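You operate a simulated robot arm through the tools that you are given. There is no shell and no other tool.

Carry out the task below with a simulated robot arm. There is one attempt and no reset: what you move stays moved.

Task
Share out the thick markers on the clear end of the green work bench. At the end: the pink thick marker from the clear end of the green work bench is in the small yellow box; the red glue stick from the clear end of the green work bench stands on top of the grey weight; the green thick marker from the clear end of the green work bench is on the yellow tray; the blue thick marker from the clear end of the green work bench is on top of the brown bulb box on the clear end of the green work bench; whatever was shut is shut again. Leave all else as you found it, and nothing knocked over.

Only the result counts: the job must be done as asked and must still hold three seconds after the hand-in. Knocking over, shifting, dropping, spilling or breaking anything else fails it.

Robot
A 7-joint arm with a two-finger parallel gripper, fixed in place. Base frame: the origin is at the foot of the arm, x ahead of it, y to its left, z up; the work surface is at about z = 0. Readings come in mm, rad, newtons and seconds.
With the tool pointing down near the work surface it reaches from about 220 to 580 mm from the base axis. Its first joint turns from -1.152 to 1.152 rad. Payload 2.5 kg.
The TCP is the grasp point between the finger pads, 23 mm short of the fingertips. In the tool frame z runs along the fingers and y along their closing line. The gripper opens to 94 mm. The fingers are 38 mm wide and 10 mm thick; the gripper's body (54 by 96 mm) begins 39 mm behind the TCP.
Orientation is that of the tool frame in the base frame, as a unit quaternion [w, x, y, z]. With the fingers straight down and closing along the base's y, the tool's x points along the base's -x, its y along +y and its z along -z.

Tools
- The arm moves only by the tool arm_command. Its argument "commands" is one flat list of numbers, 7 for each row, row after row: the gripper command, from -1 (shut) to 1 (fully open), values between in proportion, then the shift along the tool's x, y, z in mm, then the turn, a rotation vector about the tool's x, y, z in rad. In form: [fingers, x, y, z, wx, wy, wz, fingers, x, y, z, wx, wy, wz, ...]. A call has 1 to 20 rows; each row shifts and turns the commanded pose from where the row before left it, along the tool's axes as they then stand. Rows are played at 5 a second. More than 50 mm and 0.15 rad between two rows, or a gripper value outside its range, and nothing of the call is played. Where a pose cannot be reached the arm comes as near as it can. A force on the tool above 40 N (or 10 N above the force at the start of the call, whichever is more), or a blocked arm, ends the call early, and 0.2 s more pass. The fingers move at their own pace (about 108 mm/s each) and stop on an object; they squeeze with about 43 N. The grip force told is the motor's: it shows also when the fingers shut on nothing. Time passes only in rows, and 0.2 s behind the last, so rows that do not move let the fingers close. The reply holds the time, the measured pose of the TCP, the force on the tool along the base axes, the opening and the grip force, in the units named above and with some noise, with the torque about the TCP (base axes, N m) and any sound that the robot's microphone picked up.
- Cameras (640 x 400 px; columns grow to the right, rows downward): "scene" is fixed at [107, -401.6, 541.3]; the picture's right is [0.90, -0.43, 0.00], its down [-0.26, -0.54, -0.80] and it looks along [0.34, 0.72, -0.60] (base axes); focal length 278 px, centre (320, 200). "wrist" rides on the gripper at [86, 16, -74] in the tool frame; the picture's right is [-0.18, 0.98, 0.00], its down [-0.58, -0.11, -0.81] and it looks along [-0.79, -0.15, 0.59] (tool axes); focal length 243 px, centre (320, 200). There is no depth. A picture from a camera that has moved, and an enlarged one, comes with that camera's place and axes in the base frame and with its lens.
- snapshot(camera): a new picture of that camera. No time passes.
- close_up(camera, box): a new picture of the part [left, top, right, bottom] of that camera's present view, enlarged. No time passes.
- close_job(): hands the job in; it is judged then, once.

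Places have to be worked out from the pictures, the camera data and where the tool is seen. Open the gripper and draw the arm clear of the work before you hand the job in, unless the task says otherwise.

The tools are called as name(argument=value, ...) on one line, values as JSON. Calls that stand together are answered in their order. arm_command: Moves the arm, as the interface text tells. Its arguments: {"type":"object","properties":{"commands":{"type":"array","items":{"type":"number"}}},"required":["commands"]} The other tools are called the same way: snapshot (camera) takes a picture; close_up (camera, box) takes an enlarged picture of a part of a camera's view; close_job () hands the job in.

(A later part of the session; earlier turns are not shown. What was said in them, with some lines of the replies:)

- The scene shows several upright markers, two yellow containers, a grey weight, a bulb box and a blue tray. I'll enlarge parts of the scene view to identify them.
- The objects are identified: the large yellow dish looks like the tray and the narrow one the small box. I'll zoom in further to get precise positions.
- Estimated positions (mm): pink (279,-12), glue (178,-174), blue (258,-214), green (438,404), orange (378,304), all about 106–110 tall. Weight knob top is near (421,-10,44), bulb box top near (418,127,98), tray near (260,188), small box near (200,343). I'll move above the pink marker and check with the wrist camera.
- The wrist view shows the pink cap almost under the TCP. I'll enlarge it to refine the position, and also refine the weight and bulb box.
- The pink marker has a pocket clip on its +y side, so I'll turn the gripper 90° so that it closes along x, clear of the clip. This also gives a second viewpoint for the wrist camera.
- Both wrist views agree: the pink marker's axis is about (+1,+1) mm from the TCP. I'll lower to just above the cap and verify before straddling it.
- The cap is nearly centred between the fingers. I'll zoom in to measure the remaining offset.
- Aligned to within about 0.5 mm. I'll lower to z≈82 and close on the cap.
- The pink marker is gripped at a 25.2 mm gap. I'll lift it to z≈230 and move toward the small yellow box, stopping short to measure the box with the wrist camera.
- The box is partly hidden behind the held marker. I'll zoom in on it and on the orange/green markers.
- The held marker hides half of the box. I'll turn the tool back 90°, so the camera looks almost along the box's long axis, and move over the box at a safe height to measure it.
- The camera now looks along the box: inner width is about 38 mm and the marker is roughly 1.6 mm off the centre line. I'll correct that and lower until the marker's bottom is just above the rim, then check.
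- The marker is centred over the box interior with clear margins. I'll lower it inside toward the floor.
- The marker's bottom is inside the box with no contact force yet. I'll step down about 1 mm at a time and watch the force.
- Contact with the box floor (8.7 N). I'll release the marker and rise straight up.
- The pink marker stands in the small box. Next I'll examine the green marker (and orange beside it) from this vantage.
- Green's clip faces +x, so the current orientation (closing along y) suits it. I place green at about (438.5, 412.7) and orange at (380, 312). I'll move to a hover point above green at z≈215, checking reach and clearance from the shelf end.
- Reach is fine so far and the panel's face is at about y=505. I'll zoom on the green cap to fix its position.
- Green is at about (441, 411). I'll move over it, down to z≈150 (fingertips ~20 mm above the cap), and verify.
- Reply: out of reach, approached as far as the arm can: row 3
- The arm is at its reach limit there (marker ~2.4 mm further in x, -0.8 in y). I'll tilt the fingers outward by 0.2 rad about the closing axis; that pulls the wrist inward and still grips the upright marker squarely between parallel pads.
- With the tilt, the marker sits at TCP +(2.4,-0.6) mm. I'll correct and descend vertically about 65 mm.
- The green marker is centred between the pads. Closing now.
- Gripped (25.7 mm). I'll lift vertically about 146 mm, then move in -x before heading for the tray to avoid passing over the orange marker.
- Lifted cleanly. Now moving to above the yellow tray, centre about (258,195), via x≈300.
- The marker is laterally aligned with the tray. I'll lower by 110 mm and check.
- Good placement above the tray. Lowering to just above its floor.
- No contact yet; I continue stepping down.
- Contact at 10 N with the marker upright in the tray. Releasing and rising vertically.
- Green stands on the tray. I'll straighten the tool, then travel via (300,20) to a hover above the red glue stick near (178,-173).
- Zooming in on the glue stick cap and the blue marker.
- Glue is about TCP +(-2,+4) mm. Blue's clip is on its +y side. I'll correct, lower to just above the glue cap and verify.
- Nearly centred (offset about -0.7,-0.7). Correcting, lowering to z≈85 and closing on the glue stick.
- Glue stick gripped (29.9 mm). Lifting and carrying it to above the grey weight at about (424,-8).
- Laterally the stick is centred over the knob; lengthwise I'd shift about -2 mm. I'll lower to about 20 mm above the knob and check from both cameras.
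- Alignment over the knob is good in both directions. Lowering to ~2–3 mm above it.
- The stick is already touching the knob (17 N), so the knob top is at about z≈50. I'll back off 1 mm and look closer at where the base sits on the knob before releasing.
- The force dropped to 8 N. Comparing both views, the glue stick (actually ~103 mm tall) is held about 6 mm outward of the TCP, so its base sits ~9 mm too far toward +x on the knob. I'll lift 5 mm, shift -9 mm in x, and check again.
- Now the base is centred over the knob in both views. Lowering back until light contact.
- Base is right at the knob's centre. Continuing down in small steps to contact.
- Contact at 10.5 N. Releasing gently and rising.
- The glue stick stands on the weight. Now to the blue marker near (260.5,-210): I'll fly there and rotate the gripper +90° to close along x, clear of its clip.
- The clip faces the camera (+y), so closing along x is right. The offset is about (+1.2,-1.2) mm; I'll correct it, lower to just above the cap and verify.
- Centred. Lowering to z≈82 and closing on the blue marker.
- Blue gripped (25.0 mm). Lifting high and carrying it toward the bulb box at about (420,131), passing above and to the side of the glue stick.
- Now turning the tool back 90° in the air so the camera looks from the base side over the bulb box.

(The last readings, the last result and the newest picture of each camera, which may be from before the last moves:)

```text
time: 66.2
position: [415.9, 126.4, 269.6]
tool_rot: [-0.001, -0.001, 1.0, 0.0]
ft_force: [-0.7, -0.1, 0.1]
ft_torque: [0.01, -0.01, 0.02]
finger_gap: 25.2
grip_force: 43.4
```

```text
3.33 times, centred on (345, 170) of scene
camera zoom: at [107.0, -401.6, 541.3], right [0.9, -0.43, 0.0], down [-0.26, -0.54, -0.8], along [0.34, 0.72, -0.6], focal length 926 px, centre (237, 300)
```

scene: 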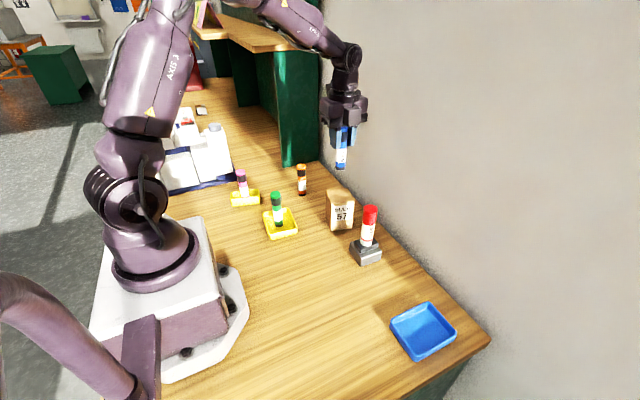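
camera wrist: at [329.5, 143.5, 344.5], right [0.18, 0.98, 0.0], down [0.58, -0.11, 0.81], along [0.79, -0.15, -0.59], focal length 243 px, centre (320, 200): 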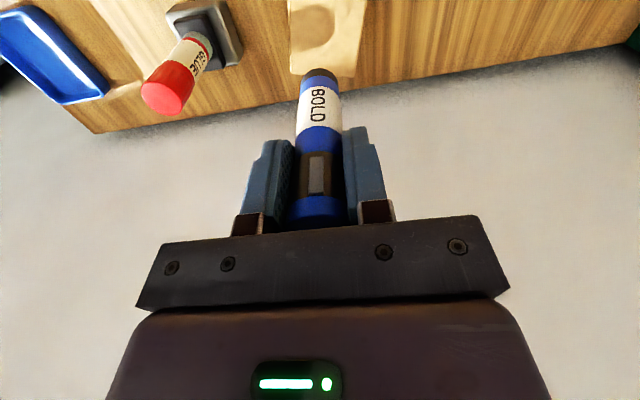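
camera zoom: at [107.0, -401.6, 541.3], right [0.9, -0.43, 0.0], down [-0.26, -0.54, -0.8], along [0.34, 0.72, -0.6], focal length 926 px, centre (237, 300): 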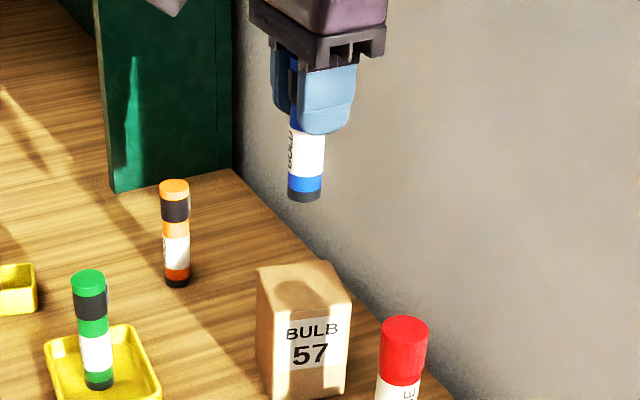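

The box-top centre is about (+6,+4) mm from the TCP. I'll shift and lower to z≈200 (marker bottom ≈118), then inspect.

arm_command(commands=[-1, -6, 4, 20, 0, 0, 0, -1, 0, 0, 25, 0, 0, 0, -1, 0, 0, 25, 0, 0, 0, -1, 0, 0, 0, 0, 0, 0])

close_up(camera="wrist", box=[240, 0, 400, 120])

close_up(camera="scene", box=[305, 150, 375, 220])

```text
time: 67.2
position: [422.2, 129.5, 199.7]
tool_rot: [0.0, -0.001, 1.0, -0.001]
ft_force: [0.7, 0.1, -0.6]
ft_torque: [0.03, 0.0, -0.03]
finger_gap: 24.7
grip_force: 42.8
```

```text
3.33 times, centred on (320, 60) of wrist
camera zoom: at [335.5, 147.0, 274.2], right [0.18, 0.98, 0.0], down [0.58, -0.11, 0.81], along [0.79, -0.15, -0.59], focal length 809 px, centre (320, 667)
```

zoom: 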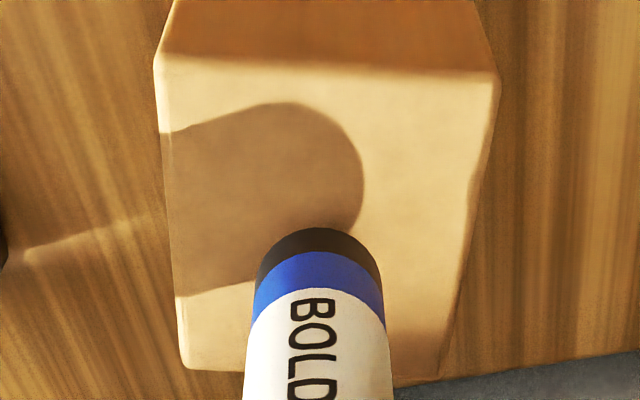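

```text
5.71 times, centred on (340, 185) of scene
camera zoom: at [107.0, -401.6, 541.3], right [0.9, -0.43, 0.0], down [-0.26, -0.54, -0.8], along [0.34, 0.72, -0.6], focal length 1587 px, centre (206, 286)
```

zoom: 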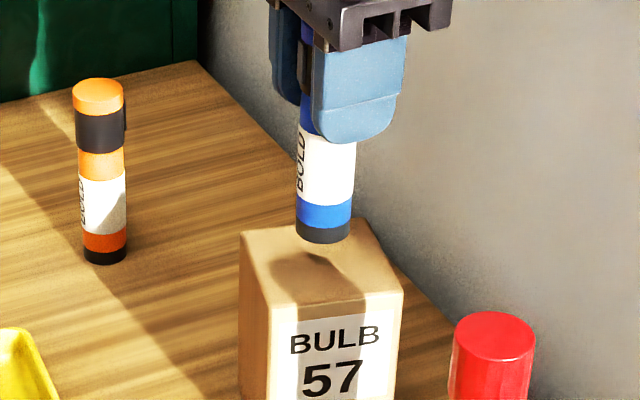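

Perfectly centred on the box top. Lowering 12 mm, then small steps to contact.

arm_command(commands=[-1, 0, 0, 7, 0, 0, 0, -1, 0, 0, 5, 0, 0, 0, -1, 0, 0, 0, 0, 0, 0])

close_up(camera="scene", box=[315, 170, 365, 220])

```text
time: 68.0
position: [423.6, 129.9, 187.7]
tool_rot: [0.0, 0.0, 1.0, 0.0]
ft_force: [-0.1, 0.4, -1.1]
ft_torque: [-0.02, -0.02, -0.03]
finger_gap: 25.3
grip_force: 43.1
```

```text
8.00 times, centred on (340, 195) of scene
camera zoom: at [107.0, -401.6, 541.3], right [0.9, -0.43, 0.0], down [-0.26, -0.54, -0.8], along [0.34, 0.72, -0.6], focal length 2222 px, centre (160, 240)
```

zoom: 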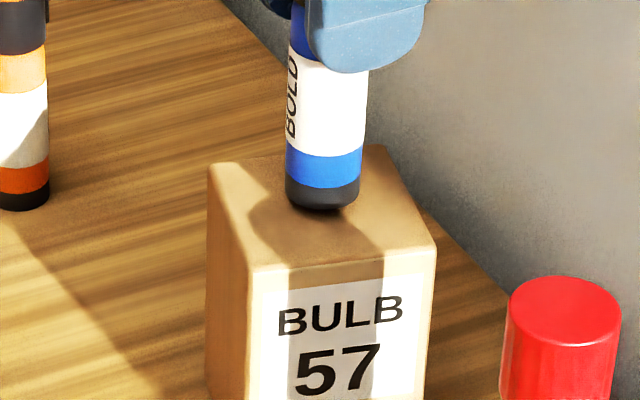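

The shadow gap shows a few mm remain. Stepping down about 1 mm at a time.

arm_command(commands=[-1, 0, 0, 1, 0, 0, 0, -1, 0, 0, 1, 0, 0, 0, -1, 0, 0, 0, 0, 0, 0])

arm_command(commands=[-1, 0, 0, 1, 0, 0, 0, -1, 0, 0, 0, 0, 0, 0])

arm_command(commands=[-1, 0, 0, 0.8, 0, 0, 0, -1, 0, 0, 0, 0, 0, 0])

```text
time: 68.8
position: [420.8, 130.5, 185.8]
tool_rot: [0.0, 0.001, 1.0, 0.001]
ft_force: [0.0, 0.8, -0.9]
ft_torque: [0.02, -0.02, -0.02]
finger_gap: 25.4
grip_force: 42.5
```

```text
time: 69.4
position: [421.8, 130.5, 184.4]
tool_rot: [0.0, 0.0, 1.0, 0.0]
ft_force: [0.5, 0.4, -1.3]
ft_torque: [0.0, -0.01, 0.0]
finger_gap: 25.4
grip_force: 42.7
```

```text
time: 70.0
position: [422.0, 129.1, 183.0]
tool_rot: [0.0, 0.0, 1.0, 0.0]
ft_force: [0.0, -0.3, -0.4]
ft_torque: [0.0, 0.02, -0.04]
finger_gap: 25.2
grip_force: 42.8
```

Still no contact; continuing.

arm_command(commands=[-1, 0, 0, 0.8, 0, 0, 0, -1, 0, 0, 0, 0, 0, 0])

arm_command(commands=[-1, 0, 0, 0.7, 0, 0, 0, -1, 0, 0, 0, 0, 0, 0])

close_up(camera="scene", box=[315, 170, 365, 220])

```text
time: 70.6
position: [422.1, 130.2, 182.6]
tool_rot: [0.0, 0.0, 1.0, 0.0]
ft_force: [0.0, -0.3, -0.8]
ft_torque: [-0.02, 0.01, 0.03]
finger_gap: 25.0
grip_force: 42.9
```

```text
time: 71.2
position: [422.3, 130.0, 182.8]
tool_rot: [0.001, 0.0, 1.0, 0.001]
ft_force: [0.8, -0.5, -0.8]
ft_torque: [-0.03, 0.03, 0.01]
finger_gap: 25.5
grip_force: 43.5
```

```text
8.00 times, centred on (340, 195) of scene
camera zoom: at [107.0, -401.6, 541.3], right [0.9, -0.43, 0.0], down [-0.26, -0.54, -0.8], along [0.34, 0.72, -0.6], focal length 2222 px, centre (160, 240)
```

zoom: 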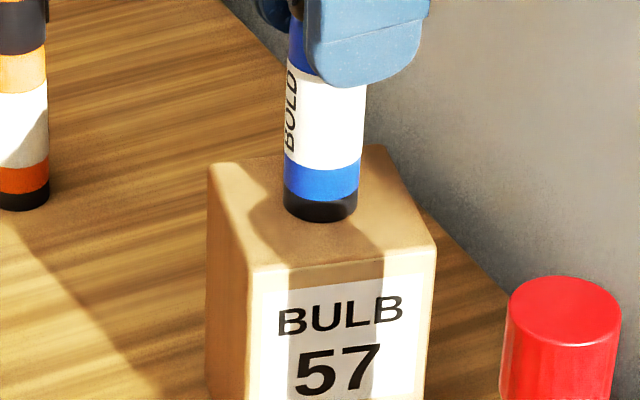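

The gap is almost closed. A couple more small steps.

arm_command(commands=[-1, 0, 0, 0.7, 0, 0, 0, -1, 0, 0, 0, 0, 0, 0])

arm_command(commands=[-1, 0, 0, 0.6, 0, 0, 0, -1, 0, 0, 0, 0, 0, 0])

```text
time: 71.8
position: [421.8, 129.8, 181.9]
tool_rot: [0.0, 0.0, 1.0, -0.001]
ft_force: [-0.5, -0.7, 0.1]
ft_torque: [-0.03, 0.01, -0.02]
finger_gap: 25.3
grip_force: 42.4
```

```text
time: 72.4
position: [422.3, 130.1, 182.0]
tool_rot: [0.001, 0.0, 1.0, 0.0]
ft_force: [-1.5, 0.0, 6.1]
ft_torque: [-0.08, 0.11, 0.0]
finger_gap: 25.2
grip_force: 42.7
```

Contact at 6 N. Releasing gently and rising straight up.

arm_command(commands=[-0.4, 0, 0, 0, 0, 0, 0, -0.25, 0, 0, 0, 0, 0, 0, 0.1, 0, 0, 0, 0, 0, 0, 0.3, 0, 0, 0, 0, 0, 0, 0.3, 0, 0, -10, 0, 0, 0, 0.3, 0, 0, -25, 0, 0, 0, 0.3, 0, 0, -35, 0, 0, 0, 0.6, 0, 0, -35, 0, 0, 0, 1, 0, 0, -20, 0, 0, 0, 1, 0, 0, 0, 0, 0, 0])

snapshot(camera="scene")

close_up(camera="scene", box=[220, 140, 400, 280])

```text
time: 74.6
position: [421.8, 130.3, 307.0]
tool_rot: [0.0, 0.0, 1.0, 0.0]
ft_force: [-0.7, 0.8, 0.3]
ft_torque: [0.0, -0.04, -0.01]
finger_gap: 94.0
grip_force: 0.1
```

```text
taken
```

scene: 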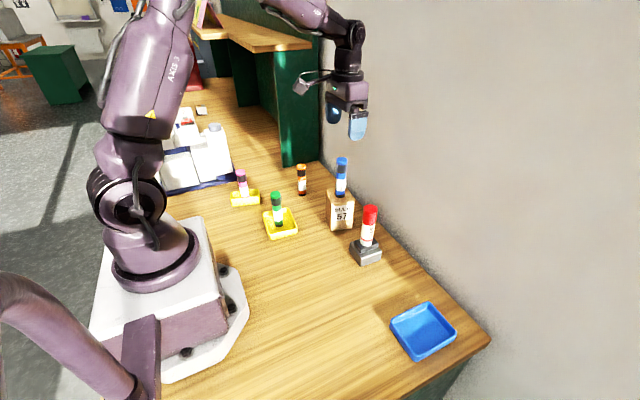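

```text
2.86 times, centred on (310, 210) of scene
camera zoom: at [107.0, -401.6, 541.3], right [0.9, -0.43, 0.0], down [-0.26, -0.54, -0.8], along [0.34, 0.72, -0.6], focal length 794 px, centre (349, 171)
```

zoom: 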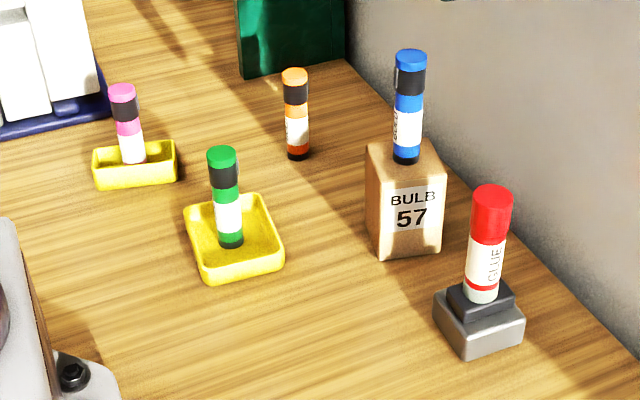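

Everything stands as asked, and the other objects look unmoved. I'll raise the arm, draw it clear of the work, and take a final look.

arm_command(commands=[1, 0, 0, -30, 0, 0, 0, 1, 0, 0, -25, 0, 0, 0, 1, 28, -30, 0, 0, 0, 0, 1, 28, -30, 0, 0, 0, 0, 1, 28, -30, 0, 0, 0, 0, 1, 28, -30, 0, 0, 0, 0, 1, 0, 0, 0, 0, 0, 0, 1, 0, 0, 0, 0, 0, 0])

snapshot(camera="scene")

close_up(camera="scene", box=[220, 140, 400, 280])

```text
time: 76.4
position: [309.2, 11.6, 360.8]
tool_rot: [0.0, 0.0, 1.0, 0.0]
ft_force: [0.5, 0.0, 0.0]
ft_torque: [-0.05, -0.02, 0.0]
finger_gap: 94.2
grip_force: 0.1
```

```text
taken
```

scene: 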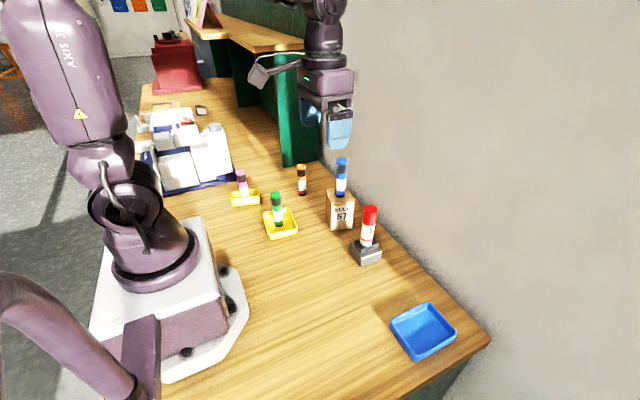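

```text
2.86 times, centred on (310, 210) of scene
camera zoom: at [107.0, -401.6, 541.3], right [0.9, -0.43, 0.0], down [-0.26, -0.54, -0.8], along [0.34, 0.72, -0.6], focal length 794 px, centre (349, 171)
```

zoom: 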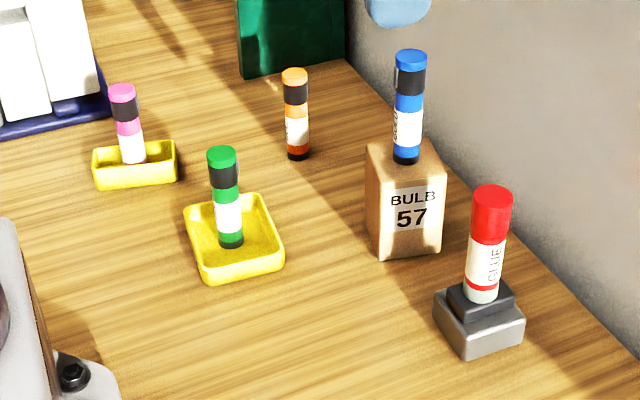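

The last pictures show pink in the small yellow box, green on the yellow tray, blue on the bulb box and the glue stick on the weight. All are upright and steady, the gripper is open and the arm is clear. Handing in.

close_job()

```text
The job is handed in.
```

I placed all four items as asked and handed the job in. In the last pictures before hand-in, everything stood upright and steady.

- **Pink marker:** stands in the small yellow box.
- **Green marker:** stands on the yellow tray. It was at the edge of the arm's reach, so I gripped it with the tool tilted slightly outward.
- **Blue marker:** stands on the middle of the bulb box top.
- **Red glue stick:** stands on the dark block on top of the grey weight. On the first try it touched down about 9 mm off centre, so I lifted it, moved it over and set it down again before letting go.

The orange marker, blue tray, weight, bulb box and both yellow containers look unmoved. I opened nothing, so there was nothing to shut again. I left the gripper open and the arm raised clear of the work.
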